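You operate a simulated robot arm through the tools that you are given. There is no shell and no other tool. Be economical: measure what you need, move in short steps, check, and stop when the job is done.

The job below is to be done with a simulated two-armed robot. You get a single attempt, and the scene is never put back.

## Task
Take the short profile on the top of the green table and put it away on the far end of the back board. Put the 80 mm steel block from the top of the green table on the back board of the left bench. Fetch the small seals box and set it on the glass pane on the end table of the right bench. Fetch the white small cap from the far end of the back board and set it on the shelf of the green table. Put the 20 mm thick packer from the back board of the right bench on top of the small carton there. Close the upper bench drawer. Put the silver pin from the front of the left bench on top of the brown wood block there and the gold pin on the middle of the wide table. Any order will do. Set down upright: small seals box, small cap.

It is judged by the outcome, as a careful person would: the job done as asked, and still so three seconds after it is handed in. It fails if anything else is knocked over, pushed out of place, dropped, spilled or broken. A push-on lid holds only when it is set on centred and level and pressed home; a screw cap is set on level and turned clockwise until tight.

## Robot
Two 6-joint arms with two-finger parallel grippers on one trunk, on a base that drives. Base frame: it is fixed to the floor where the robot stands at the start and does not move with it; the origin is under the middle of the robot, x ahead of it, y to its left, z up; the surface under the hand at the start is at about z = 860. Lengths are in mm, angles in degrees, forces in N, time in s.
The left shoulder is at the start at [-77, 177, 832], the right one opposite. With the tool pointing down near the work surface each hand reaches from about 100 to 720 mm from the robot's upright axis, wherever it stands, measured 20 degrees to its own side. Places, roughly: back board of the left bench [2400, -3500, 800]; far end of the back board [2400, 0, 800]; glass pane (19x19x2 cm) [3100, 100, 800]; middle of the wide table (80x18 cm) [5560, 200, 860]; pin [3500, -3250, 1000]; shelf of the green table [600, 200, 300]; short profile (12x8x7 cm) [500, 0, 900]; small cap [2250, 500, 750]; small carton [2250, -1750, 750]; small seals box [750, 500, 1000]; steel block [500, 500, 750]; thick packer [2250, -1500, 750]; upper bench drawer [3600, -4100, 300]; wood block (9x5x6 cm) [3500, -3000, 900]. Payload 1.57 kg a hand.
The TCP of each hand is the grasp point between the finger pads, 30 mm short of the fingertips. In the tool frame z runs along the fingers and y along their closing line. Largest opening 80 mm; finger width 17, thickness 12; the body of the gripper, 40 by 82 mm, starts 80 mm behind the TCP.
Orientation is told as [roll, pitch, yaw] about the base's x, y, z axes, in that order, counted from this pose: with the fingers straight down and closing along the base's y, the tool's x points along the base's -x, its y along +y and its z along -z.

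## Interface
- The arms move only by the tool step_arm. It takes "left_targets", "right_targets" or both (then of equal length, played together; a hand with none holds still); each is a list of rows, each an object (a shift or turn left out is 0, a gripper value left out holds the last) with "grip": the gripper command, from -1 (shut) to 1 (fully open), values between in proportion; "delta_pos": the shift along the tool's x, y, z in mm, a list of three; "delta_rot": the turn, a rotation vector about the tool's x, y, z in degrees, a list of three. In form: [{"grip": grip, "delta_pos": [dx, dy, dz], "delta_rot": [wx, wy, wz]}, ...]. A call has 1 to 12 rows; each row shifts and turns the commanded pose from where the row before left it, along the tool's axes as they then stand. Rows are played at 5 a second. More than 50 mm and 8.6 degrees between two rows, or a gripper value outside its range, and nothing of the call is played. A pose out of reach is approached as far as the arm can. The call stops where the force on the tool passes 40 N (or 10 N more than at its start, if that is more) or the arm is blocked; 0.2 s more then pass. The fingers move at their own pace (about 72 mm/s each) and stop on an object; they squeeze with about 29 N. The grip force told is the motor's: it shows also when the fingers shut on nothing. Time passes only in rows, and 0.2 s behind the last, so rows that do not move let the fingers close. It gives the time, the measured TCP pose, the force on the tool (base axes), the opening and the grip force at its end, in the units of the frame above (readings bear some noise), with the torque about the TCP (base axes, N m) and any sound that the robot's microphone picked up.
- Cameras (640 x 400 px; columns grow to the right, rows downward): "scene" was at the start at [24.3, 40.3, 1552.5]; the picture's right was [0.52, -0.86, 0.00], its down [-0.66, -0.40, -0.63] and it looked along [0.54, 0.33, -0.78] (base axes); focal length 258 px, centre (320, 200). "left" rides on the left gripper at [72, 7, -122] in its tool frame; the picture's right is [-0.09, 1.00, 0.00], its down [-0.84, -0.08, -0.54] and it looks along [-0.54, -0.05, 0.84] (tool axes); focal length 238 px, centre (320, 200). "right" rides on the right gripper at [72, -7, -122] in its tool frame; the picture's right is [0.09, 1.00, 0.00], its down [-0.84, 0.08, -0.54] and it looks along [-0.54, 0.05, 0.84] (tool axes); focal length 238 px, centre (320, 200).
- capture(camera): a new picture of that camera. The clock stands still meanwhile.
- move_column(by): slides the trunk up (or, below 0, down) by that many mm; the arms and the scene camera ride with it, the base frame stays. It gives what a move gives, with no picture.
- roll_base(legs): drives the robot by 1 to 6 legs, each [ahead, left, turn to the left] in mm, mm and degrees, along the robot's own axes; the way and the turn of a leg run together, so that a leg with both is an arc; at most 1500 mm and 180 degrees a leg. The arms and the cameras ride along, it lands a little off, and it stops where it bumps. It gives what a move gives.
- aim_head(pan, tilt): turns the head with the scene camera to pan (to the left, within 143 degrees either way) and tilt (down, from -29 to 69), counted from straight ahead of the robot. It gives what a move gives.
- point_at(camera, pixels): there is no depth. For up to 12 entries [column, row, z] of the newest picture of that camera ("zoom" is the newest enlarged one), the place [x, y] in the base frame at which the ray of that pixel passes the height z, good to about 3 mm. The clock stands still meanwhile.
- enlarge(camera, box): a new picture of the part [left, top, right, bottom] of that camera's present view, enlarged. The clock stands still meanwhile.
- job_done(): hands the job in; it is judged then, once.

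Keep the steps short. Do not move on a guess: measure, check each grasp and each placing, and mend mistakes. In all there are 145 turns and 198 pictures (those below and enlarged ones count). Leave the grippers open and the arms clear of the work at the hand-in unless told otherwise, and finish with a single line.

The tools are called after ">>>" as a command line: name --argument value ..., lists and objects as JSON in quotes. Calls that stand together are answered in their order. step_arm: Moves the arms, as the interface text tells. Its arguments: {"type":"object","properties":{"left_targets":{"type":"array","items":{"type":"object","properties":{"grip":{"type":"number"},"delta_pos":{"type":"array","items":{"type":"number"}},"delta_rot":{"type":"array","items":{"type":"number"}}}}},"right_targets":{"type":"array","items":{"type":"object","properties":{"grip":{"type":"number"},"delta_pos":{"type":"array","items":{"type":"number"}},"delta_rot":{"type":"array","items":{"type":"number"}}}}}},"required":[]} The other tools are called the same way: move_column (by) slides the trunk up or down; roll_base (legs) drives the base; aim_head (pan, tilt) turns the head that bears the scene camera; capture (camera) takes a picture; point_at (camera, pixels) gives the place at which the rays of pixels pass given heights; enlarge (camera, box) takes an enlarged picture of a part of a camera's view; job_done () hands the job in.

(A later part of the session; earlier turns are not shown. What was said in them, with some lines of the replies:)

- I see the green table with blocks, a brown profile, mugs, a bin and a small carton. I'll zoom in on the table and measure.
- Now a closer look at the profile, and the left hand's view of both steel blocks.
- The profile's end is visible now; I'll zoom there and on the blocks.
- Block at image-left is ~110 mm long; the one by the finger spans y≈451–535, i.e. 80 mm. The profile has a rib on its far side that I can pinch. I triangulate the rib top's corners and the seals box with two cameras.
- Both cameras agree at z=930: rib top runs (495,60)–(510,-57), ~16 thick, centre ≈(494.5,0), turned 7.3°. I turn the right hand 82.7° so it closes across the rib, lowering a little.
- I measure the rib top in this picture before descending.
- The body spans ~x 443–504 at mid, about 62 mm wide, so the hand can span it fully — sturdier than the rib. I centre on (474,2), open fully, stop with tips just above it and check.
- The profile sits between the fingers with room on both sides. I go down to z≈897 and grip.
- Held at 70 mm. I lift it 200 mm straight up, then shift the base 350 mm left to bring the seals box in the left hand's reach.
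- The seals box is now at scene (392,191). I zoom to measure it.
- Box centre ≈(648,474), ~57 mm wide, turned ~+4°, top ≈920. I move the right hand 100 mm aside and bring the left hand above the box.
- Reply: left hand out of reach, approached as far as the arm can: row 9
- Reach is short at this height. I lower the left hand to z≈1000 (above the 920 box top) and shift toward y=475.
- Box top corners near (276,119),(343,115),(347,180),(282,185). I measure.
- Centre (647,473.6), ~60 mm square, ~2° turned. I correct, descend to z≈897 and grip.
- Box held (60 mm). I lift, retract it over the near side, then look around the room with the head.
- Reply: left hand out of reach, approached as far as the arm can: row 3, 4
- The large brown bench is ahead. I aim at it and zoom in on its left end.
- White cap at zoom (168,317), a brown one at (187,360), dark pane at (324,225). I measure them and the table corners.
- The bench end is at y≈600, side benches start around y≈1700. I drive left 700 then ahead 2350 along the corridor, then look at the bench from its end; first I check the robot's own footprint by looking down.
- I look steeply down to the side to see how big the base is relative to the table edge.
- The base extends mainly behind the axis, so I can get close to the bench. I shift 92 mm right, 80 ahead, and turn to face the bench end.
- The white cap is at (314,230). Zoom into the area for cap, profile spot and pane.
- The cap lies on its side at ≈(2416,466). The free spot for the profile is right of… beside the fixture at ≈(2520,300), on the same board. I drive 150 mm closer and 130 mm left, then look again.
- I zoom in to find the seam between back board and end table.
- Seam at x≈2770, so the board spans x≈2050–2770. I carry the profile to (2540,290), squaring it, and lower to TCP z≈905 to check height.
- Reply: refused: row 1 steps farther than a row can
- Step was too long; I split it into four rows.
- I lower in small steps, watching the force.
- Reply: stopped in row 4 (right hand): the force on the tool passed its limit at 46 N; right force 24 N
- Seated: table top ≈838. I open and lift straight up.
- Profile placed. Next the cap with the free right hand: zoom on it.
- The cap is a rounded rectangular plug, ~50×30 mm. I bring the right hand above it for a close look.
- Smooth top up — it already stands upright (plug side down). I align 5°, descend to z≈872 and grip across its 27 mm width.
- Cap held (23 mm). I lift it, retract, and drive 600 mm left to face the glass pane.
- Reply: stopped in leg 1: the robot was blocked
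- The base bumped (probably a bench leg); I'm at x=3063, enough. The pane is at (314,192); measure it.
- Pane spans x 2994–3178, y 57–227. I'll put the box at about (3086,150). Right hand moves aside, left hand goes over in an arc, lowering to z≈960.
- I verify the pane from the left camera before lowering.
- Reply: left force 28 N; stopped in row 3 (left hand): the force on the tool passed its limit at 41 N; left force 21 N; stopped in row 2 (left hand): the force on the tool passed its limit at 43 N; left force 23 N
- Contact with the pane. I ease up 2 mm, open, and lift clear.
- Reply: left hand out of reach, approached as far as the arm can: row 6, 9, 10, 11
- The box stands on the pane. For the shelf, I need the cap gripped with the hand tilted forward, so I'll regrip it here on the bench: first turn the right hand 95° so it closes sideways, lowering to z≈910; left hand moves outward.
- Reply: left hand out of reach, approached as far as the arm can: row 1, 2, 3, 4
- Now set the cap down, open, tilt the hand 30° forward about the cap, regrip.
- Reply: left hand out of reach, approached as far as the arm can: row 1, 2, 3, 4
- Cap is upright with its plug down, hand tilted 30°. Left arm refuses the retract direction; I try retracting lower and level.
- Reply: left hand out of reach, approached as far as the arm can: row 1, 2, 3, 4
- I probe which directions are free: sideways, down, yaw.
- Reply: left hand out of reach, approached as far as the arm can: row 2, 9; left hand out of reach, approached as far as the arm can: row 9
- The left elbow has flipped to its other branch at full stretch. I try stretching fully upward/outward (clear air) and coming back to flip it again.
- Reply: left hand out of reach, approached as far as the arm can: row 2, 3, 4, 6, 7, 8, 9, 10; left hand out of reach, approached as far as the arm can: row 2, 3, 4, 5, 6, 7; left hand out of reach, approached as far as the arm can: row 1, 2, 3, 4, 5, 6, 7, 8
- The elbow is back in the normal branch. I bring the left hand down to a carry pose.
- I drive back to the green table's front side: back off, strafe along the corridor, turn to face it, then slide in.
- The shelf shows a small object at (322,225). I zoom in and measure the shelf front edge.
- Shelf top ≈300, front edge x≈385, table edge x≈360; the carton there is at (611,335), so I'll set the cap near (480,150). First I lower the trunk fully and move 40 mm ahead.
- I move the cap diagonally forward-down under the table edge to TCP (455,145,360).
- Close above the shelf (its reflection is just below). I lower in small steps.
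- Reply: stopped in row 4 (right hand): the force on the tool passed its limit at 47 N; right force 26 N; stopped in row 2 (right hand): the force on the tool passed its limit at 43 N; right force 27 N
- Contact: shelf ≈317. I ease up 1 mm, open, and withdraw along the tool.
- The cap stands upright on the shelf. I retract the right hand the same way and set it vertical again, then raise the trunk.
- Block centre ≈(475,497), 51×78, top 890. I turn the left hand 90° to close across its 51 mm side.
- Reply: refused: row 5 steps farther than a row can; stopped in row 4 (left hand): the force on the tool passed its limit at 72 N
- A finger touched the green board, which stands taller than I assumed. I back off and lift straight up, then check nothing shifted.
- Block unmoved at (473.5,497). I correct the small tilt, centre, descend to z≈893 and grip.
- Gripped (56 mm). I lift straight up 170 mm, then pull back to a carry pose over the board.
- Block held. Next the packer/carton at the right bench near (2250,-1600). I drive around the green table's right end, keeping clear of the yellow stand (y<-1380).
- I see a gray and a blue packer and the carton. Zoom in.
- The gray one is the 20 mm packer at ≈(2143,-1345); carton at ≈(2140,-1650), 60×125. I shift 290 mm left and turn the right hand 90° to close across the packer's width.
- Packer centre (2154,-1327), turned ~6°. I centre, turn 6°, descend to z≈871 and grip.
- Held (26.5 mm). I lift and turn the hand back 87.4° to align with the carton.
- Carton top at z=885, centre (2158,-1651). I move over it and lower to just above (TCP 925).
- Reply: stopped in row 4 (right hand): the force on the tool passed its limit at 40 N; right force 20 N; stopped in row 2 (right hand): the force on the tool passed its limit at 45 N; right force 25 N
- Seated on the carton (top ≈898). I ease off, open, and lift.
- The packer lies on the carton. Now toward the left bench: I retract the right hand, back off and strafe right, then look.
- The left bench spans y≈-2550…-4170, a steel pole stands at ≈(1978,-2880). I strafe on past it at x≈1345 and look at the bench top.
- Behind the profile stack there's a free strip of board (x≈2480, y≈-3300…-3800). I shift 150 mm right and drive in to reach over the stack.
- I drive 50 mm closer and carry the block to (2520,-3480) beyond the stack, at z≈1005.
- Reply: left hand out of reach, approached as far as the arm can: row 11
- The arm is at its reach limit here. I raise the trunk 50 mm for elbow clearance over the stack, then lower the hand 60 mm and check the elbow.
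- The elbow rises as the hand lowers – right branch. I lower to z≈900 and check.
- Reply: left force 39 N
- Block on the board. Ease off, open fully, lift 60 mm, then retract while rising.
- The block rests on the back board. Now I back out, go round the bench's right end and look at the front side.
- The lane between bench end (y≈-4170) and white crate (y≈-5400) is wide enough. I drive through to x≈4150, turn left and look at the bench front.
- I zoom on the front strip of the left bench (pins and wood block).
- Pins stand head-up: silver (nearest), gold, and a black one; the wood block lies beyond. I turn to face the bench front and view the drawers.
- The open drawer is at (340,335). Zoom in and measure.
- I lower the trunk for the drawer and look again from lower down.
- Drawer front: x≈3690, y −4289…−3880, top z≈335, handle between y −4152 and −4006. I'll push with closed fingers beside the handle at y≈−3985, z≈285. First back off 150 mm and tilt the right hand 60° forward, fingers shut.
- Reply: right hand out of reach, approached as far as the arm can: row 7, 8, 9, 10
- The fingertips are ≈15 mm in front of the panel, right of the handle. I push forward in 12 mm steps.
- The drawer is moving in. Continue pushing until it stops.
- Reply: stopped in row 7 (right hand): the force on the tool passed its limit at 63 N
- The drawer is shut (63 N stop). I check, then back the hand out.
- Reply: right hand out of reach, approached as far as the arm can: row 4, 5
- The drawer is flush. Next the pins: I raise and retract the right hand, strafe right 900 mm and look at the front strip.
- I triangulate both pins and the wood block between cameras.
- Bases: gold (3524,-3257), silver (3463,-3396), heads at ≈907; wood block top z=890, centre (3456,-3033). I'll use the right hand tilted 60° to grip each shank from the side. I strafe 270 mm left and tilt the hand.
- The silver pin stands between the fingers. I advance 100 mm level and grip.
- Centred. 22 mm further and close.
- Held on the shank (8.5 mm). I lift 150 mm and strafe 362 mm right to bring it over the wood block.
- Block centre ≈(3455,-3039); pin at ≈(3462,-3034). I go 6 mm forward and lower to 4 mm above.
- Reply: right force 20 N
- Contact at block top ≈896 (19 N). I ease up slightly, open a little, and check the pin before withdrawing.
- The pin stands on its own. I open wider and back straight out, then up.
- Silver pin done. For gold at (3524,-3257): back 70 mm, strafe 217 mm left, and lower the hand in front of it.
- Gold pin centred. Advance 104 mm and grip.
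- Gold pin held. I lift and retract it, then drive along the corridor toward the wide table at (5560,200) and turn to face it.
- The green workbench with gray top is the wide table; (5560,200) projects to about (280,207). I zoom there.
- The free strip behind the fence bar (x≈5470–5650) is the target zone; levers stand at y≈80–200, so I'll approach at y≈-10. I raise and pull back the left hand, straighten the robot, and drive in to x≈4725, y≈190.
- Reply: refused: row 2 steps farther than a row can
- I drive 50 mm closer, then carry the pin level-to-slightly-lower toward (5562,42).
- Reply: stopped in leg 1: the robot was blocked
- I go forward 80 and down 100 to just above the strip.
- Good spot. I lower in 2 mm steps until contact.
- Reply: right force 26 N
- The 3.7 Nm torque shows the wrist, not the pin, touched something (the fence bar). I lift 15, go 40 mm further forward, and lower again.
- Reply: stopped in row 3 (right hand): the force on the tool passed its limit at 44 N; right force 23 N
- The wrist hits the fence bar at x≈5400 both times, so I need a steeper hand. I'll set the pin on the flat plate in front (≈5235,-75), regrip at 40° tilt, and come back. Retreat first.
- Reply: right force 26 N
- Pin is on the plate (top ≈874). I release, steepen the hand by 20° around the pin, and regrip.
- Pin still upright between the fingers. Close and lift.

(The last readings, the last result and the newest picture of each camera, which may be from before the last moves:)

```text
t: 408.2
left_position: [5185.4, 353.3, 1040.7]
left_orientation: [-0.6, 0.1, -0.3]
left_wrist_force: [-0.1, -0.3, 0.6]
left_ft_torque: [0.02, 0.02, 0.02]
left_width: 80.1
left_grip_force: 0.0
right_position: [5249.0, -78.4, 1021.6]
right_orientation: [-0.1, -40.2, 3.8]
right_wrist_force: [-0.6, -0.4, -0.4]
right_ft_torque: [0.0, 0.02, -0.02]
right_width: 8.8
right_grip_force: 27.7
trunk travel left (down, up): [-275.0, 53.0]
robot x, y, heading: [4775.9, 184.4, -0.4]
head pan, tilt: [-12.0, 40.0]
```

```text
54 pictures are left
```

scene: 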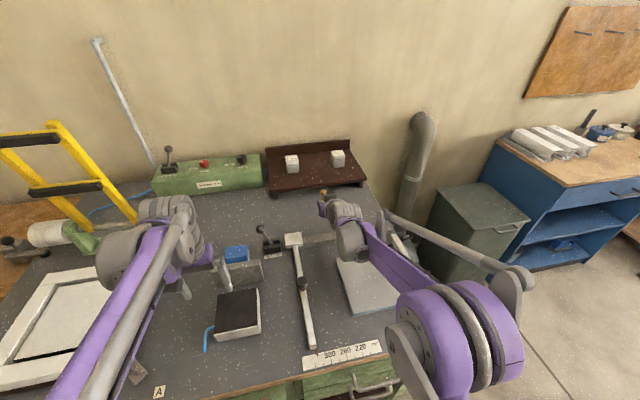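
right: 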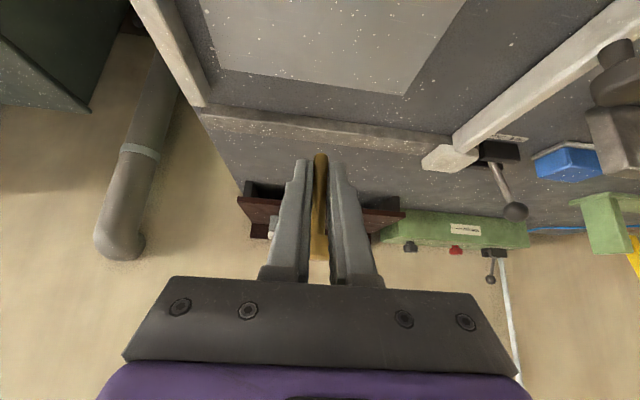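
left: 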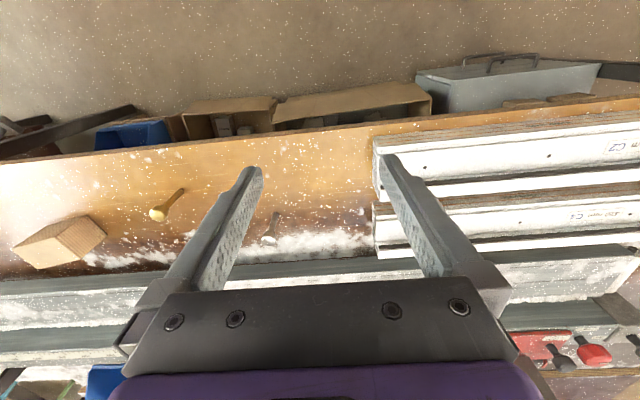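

>>> enlarge --camera "scene" --box '[320, 190, 420, 270]'

>>> enlarge --camera "right" --box '[260, 140, 380, 290]'

```text
5.00 times, centred on (370, 230) of scene
```

zoom: 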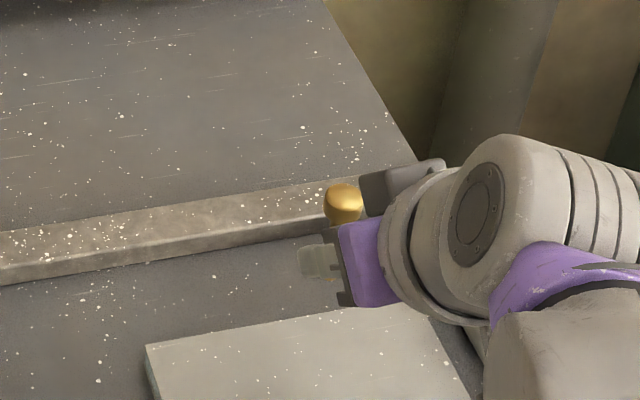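

```text
2.67 times, centred on (320, 215) of right
```

zoom: 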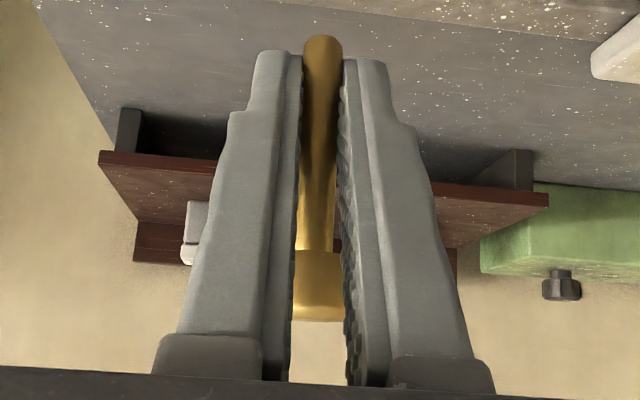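

Grip is good. I carry it over the fence to (5562,30) and lower to 15 mm above the surface.

>>> step_arm --right_targets '[{"delta_pos": [-28, 10.8, 28.8]}, {"delta_pos": [-28, 10.8, 28.8]}, {"delta_pos": [-28, 10.8, 28.8]}, {"delta_pos": [-28, 10.8, 28.8]}, {"delta_pos": [-28, 10.8, 28.8]}, {"delta_pos": [-19.6, 10.7, 33.4]}, {"delta_pos": [-19.6, 10.7, 33.4]}, {"delta_pos": [-19.6, 10.7, 33.4]}, {"delta_pos": [16, 0, 19.2]}, {"delta_pos": [16, 0, 19.2]}]'

>>> capture --camera "right"

>>> enlarge --camera "scene" --box '[250, 130, 400, 260]'

```text
t: 410.4
left_position: [5186.7, 352.7, 1041.4]
left_orientation: [-0.7, 0.0, -0.2]
left_wrist_force: [0.5, -0.9, 0.2]
left_ft_torque: [-0.01, 0.01, 0.0]
left_width: 80.0
left_grip_force: 0.1
right_position: [5553.3, 26.9, 909.8]
right_orientation: [-0.1, -40.3, 3.7]
right_wrist_force: [1.2, 0.4, -1.0]
right_ft_torque: [-0.01, 0.03, -0.01]
right_width: 8.7
right_grip_force: 27.3
trunk travel left (down, up): [-275.0, 53.0]
robot x, y, heading: [4774.2, 187.6, -0.2]
head pan, tilt: [-12.0, 40.0]
```

```text
51 pictures are left
```

right: 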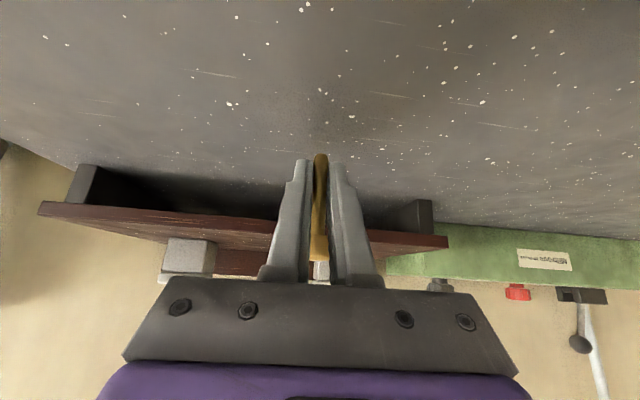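

```text
3.08 times, centred on (325, 195) of scene
```

zoom: 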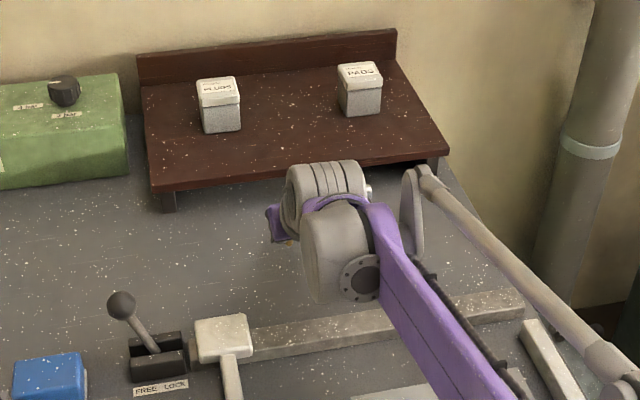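

>>> step_arm --right_targets '[{"delta_pos": [2.6, 0, 3.1]}, {"delta_pos": [1.9, 0, 2.3]}, {"delta_pos": [1.9, 0, 2.3]}, {"delta_pos": [1.3, 0, 1.5]}, {"delta_pos": [1, 0, 1.15]}]'

```text
t: 411.6
left_position: [5185.5, 353.8, 1041.2]
left_orientation: [-0.7, 0.1, -0.2]
left_wrist_force: [0.1, 0.8, 0.5]
left_ft_torque: [-0.01, -0.01, 0.05]
left_width: 80.0
left_grip_force: 0.0
right_position: [5552.6, 27.8, 896.4]
right_orientation: [-0.2, -40.2, 3.7]
right_wrist_force: [-0.1, 0.3, 0.4]
right_ft_torque: [-0.01, 0.05, 0.0]
right_width: 8.8
right_grip_force: 27.3
trunk travel left (down, up): [-275.0, 53.0]
robot x, y, heading: [4775.1, 186.1, 0.1]
head pan, tilt: [-12.0, 40.0]
```

>>> step_arm --right_targets '[{"delta_pos": [1, 0, 1.15]}, {"delta_pos": [1, 0, 1.15]}, {"delta_pos": [1, 0, 1.15]}]'

```text
t: 412.4
left_position: [5186.1, 353.8, 1042.2]
left_orientation: [-0.6, 0.0, -0.2]
left_wrist_force: [0.0, 0.2, 0.3]
left_ft_torque: [0.01, -0.01, 0.0]
left_width: 80.2
left_grip_force: 0.0
right_position: [5552.5, 29.2, 893.4]
right_orientation: [-0.2, -40.2, 3.6]
right_wrist_force: [-0.3, -0.9, -0.2]
right_ft_torque: [0.0, -0.01, 0.01]
right_width: 8.6
right_grip_force: 27.2
trunk travel left (down, up): [-275.0, 53.0]
robot x, y, heading: [4773.3, 185.9, 0.0]
head pan, tilt: [-12.0, 40.0]
```

>>> step_arm --right_targets '[{"delta_pos": [1, 0, 1.15]}, {"delta_pos": [1, 0, 1.15]}, {"delta_pos": [1, 0, 1.15]}]'

>>> capture --camera "right"

```text
t: 413.2
left_position: [5184.6, 352.6, 1041.7]
left_orientation: [-0.6, 0.2, -0.2]
left_wrist_force: [1.1, -0.4, 0.0]
left_ft_torque: [-0.01, -0.04, 0.03]
left_width: 80.1
left_grip_force: 0.0
right_position: [5552.9, 27.8, 888.5]
right_orientation: [-0.1, -40.3, 3.7]
right_wrist_force: [-0.1, 0.5, 4.1]
right_ft_torque: [0.03, -0.01, 0.01]
right_width: 8.6
right_grip_force: 27.1
trunk travel left (down, up): [-275.0, 53.0]
robot x, y, heading: [4777.0, 184.0, -0.3]
head pan, tilt: [-12.0, 40.0]
```

```text
49 pictures are left
```

right: 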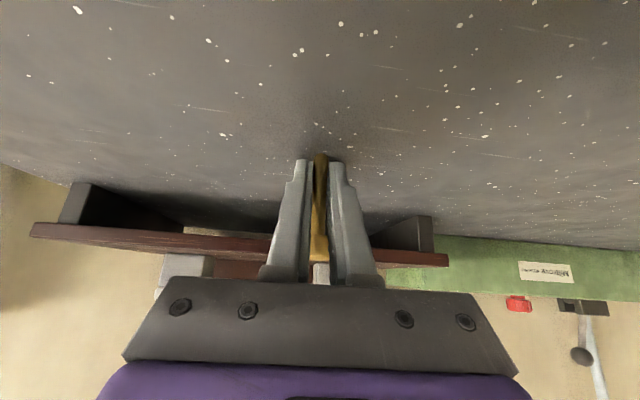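

First contact (4 N). One more millimetre to seat it.

>>> step_arm --right_targets '[{"delta_pos": [0.8, 0, 0.9]}]'

```text
t: 413.6
left_position: [5184.8, 353.1, 1042.6]
left_orientation: [-0.6, 0.0, -0.2]
left_wrist_force: [-0.1, 0.1, -0.5]
left_ft_torque: [-0.04, -0.01, 0.01]
left_width: 79.9
left_grip_force: 0.0
right_position: [5552.4, 28.6, 889.2]
right_orientation: [-0.3, -40.4, 3.7]
right_wrist_force: [4.5, -1.4, 13.0]
right_ft_torque: [0.02, -0.25, -0.07]
right_width: 8.8
right_grip_force: 27.3
trunk travel left (down, up): [-275.0, 53.0]
robot x, y, heading: [4777.6, 188.4, 0.1]
head pan, tilt: [-12.0, 40.0]
```

Seated on the pin (13 N). Open a little and check.

>>> step_arm --right_targets '[{"delta_pos": [-0.4, 0, -0.5]}, {"grip": -0.5}, {}, {}]'

>>> enlarge --camera "right" --box '[240, 120, 400, 290]'

```text
t: 414.6
left_position: [5185.4, 351.4, 1042.0]
left_orientation: [-0.6, 0.0, -0.2]
left_wrist_force: [0.7, 0.2, 0.1]
left_ft_torque: [-0.01, -0.01, -0.01]
left_width: 79.8
left_grip_force: 0.0
right_position: [5552.1, 27.4, 889.2]
right_orientation: [-0.3, -40.3, 3.5]
right_wrist_force: [8.7, -12.7, 20.1]
right_ft_torque: [-0.24, -0.52, -0.31]
right_width: 14.0
right_grip_force: 0.0
trunk travel left (down, up): [-275.0, 53.0]
robot x, y, heading: [4774.9, 190.3, -0.4]
head pan, tilt: [-12.0, 40.0]
```

```text
2.35 times, centred on (320, 205) of right
```

zoom: 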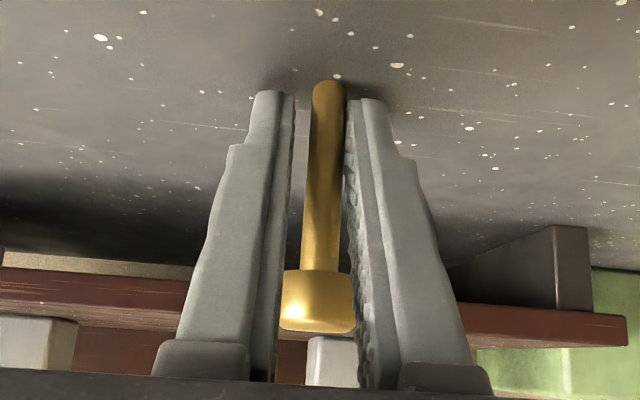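

The pin stands free; fingertips seem to touch the surface. I rise 2 mm, open wider, check again.

>>> step_arm --right_targets '[{"delta_pos": [-1.3, 0, -1.5]}, {"grip": -0.1}, {}, {}]'

>>> enlarge --camera "right" --box '[240, 120, 400, 290]'

```text
t: 415.6
left_position: [5185.2, 352.5, 1041.6]
left_orientation: [-0.6, 0.0, -0.1]
left_wrist_force: [0.0, 0.5, -0.1]
left_ft_torque: [0.03, 0.0, 0.01]
left_width: 79.7
left_grip_force: 0.1
right_position: [5552.6, 30.2, 888.7]
right_orientation: [-0.1, -40.1, 3.7]
right_wrist_force: [0.8, -1.1, 0.5]
right_ft_torque: [-0.02, 0.02, 0.02]
right_width: 35.9
right_grip_force: 0.2
trunk travel left (down, up): [-275.0, 53.0]
robot x, y, heading: [4778.9, 189.0, -0.1]
head pan, tilt: [-12.0, 40.0]
```

```text
2.35 times, centred on (320, 205) of right
```

zoom: 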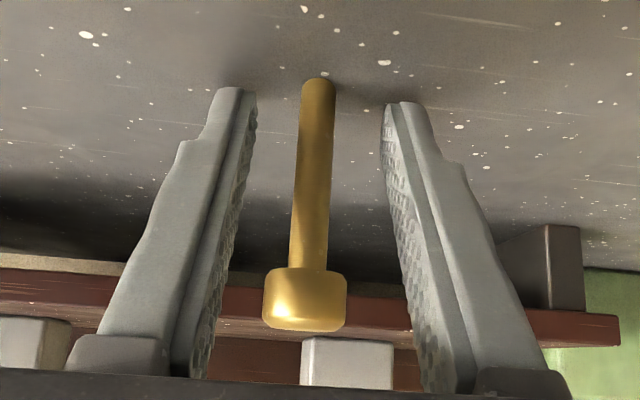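

Standing upright. I withdraw along the tool axis and lift away.

>>> step_arm --right_targets '[{"delta_pos": [0, 0, -20]}, {"delta_pos": [0, 0, -40]}, {"delta_pos": [0, 0, -40]}, {"delta_pos": [25, -5, -35]}, {"delta_pos": [30, -5, -30]}, {"delta_pos": [30, -5, -30]}, {"delta_pos": [30, -5, -30]}, {"delta_pos": [30, -5, -30], "grip": 1}]'

>>> capture --camera "scene"

>>> enlarge --camera "scene" --box '[200, 130, 400, 270]'

```text
t: 417.4
left_position: [5183.9, 351.8, 1042.1]
left_orientation: [-0.6, 0.0, -0.2]
left_wrist_force: [-1.0, -0.1, -0.4]
left_ft_torque: [-0.02, 0.0, 0.0]
left_width: 79.9
left_grip_force: 0.0
right_position: [5274.8, -13.5, 989.9]
right_orientation: [-0.2, -40.3, 3.7]
right_wrist_force: [-0.5, 0.1, 0.0]
right_ft_torque: [0.0, -0.01, 0.02]
right_width: 80.1
right_grip_force: 0.1
trunk travel left (down, up): [-275.0, 53.0]
robot x, y, heading: [4779.6, 185.9, -0.0]
head pan, tilt: [-12.0, 40.0]
```

```text
46 pictures are left
```

scene: 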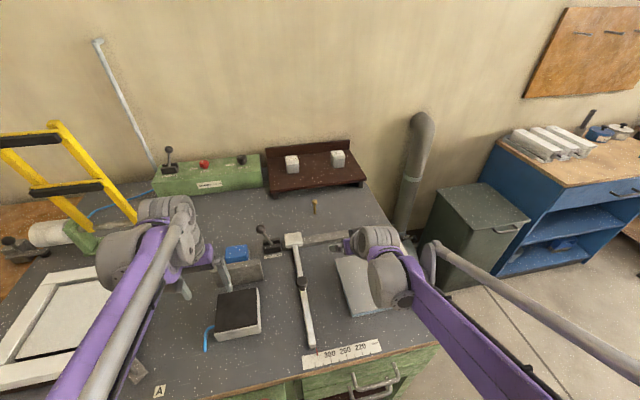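

```text
2.86 times, centred on (300, 200) of scene
```

zoom: 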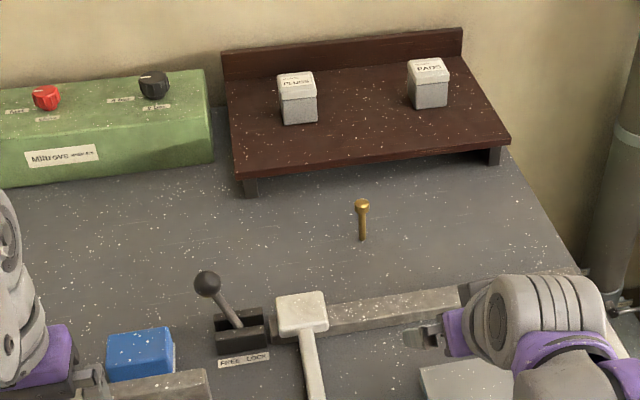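

Gold pin stands on the middle strip. I back the robot off with open grippers, then take a final look.

>>> roll_base --legs '[[-450, 0, 0]]'

>>> capture --camera "scene"

>>> enlarge --camera "scene" --box '[200, 100, 420, 240]'

```text
t: 420.0
left_position: [4745.4, 352.5, 1041.3]
left_orientation: [-0.7, 0.1, -0.5]
left_wrist_force: [-0.7, 0.1, 0.1]
left_ft_torque: [-0.02, 0.02, 0.0]
left_width: 80.0
left_grip_force: 0.0
right_position: [4836.3, -14.5, 989.3]
right_orientation: [-0.2, -40.2, 3.5]
right_wrist_force: [0.4, -0.3, 0.4]
right_ft_torque: [0.03, 0.01, -0.01]
right_width: 80.0
right_grip_force: 0.0
trunk travel left (down, up): [-275.0, 53.0]
robot x, y, heading: [4333.6, 185.3, -0.5]
head pan, tilt: [-12.0, 40.0]
```

```text
44 pictures are left
```

scene: 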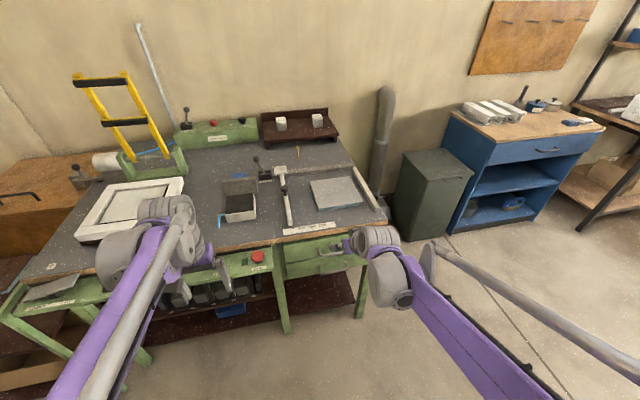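

```text
2.86 times, centred on (310, 170) of scene
```

zoom: 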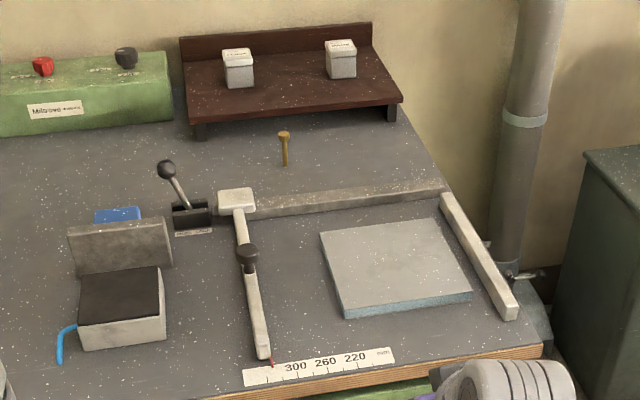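

The pin is fine. A last look back at the right bench's far end.

>>> aim_head --pan 140 --tilt 20

>>> capture --camera "scene"

```text
t: 422.4
left_position: [4745.5, 354.2, 1041.8]
left_orientation: [-0.6, 0.1, -0.5]
left_wrist_force: [0.3, 0.2, 0.8]
left_ft_torque: [-0.03, 0.02, 0.02]
left_width: 80.1
left_grip_force: 0.1
right_position: [4835.5, -14.0, 990.1]
right_orientation: [-0.2, -40.2, 3.4]
right_wrist_force: [0.2, -0.5, 0.1]
right_ft_torque: [0.0, 0.01, 0.0]
right_width: 80.0
right_grip_force: 0.1
trunk travel left (down, up): [-275.0, 53.0]
robot x, y, heading: [4333.5, 187.4, -0.7]
head pan, tilt: [140.0, 20.0]
```

```text
42 pictures are left
```

scene: 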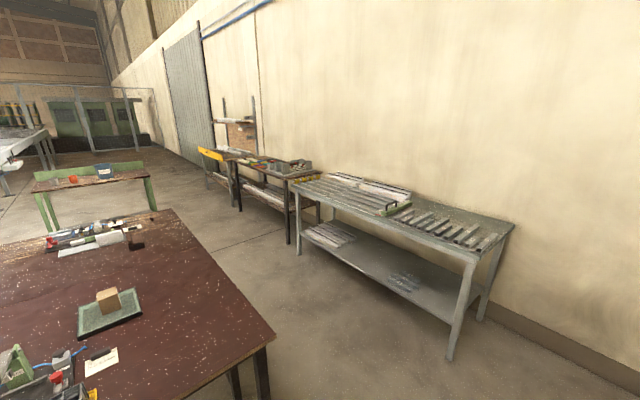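

The seals box stands on the pane, the profile is on the board behind it, the arms are clear and the grippers are open. I hand the job in.

>>> job_done

```text
The job is handed in.
```

All eight tasks are done and handed in: each item was seen in its place after I let go of it, though I did not go back to re-check every one at the end, and light bumps along the way moved nothing that I could see.
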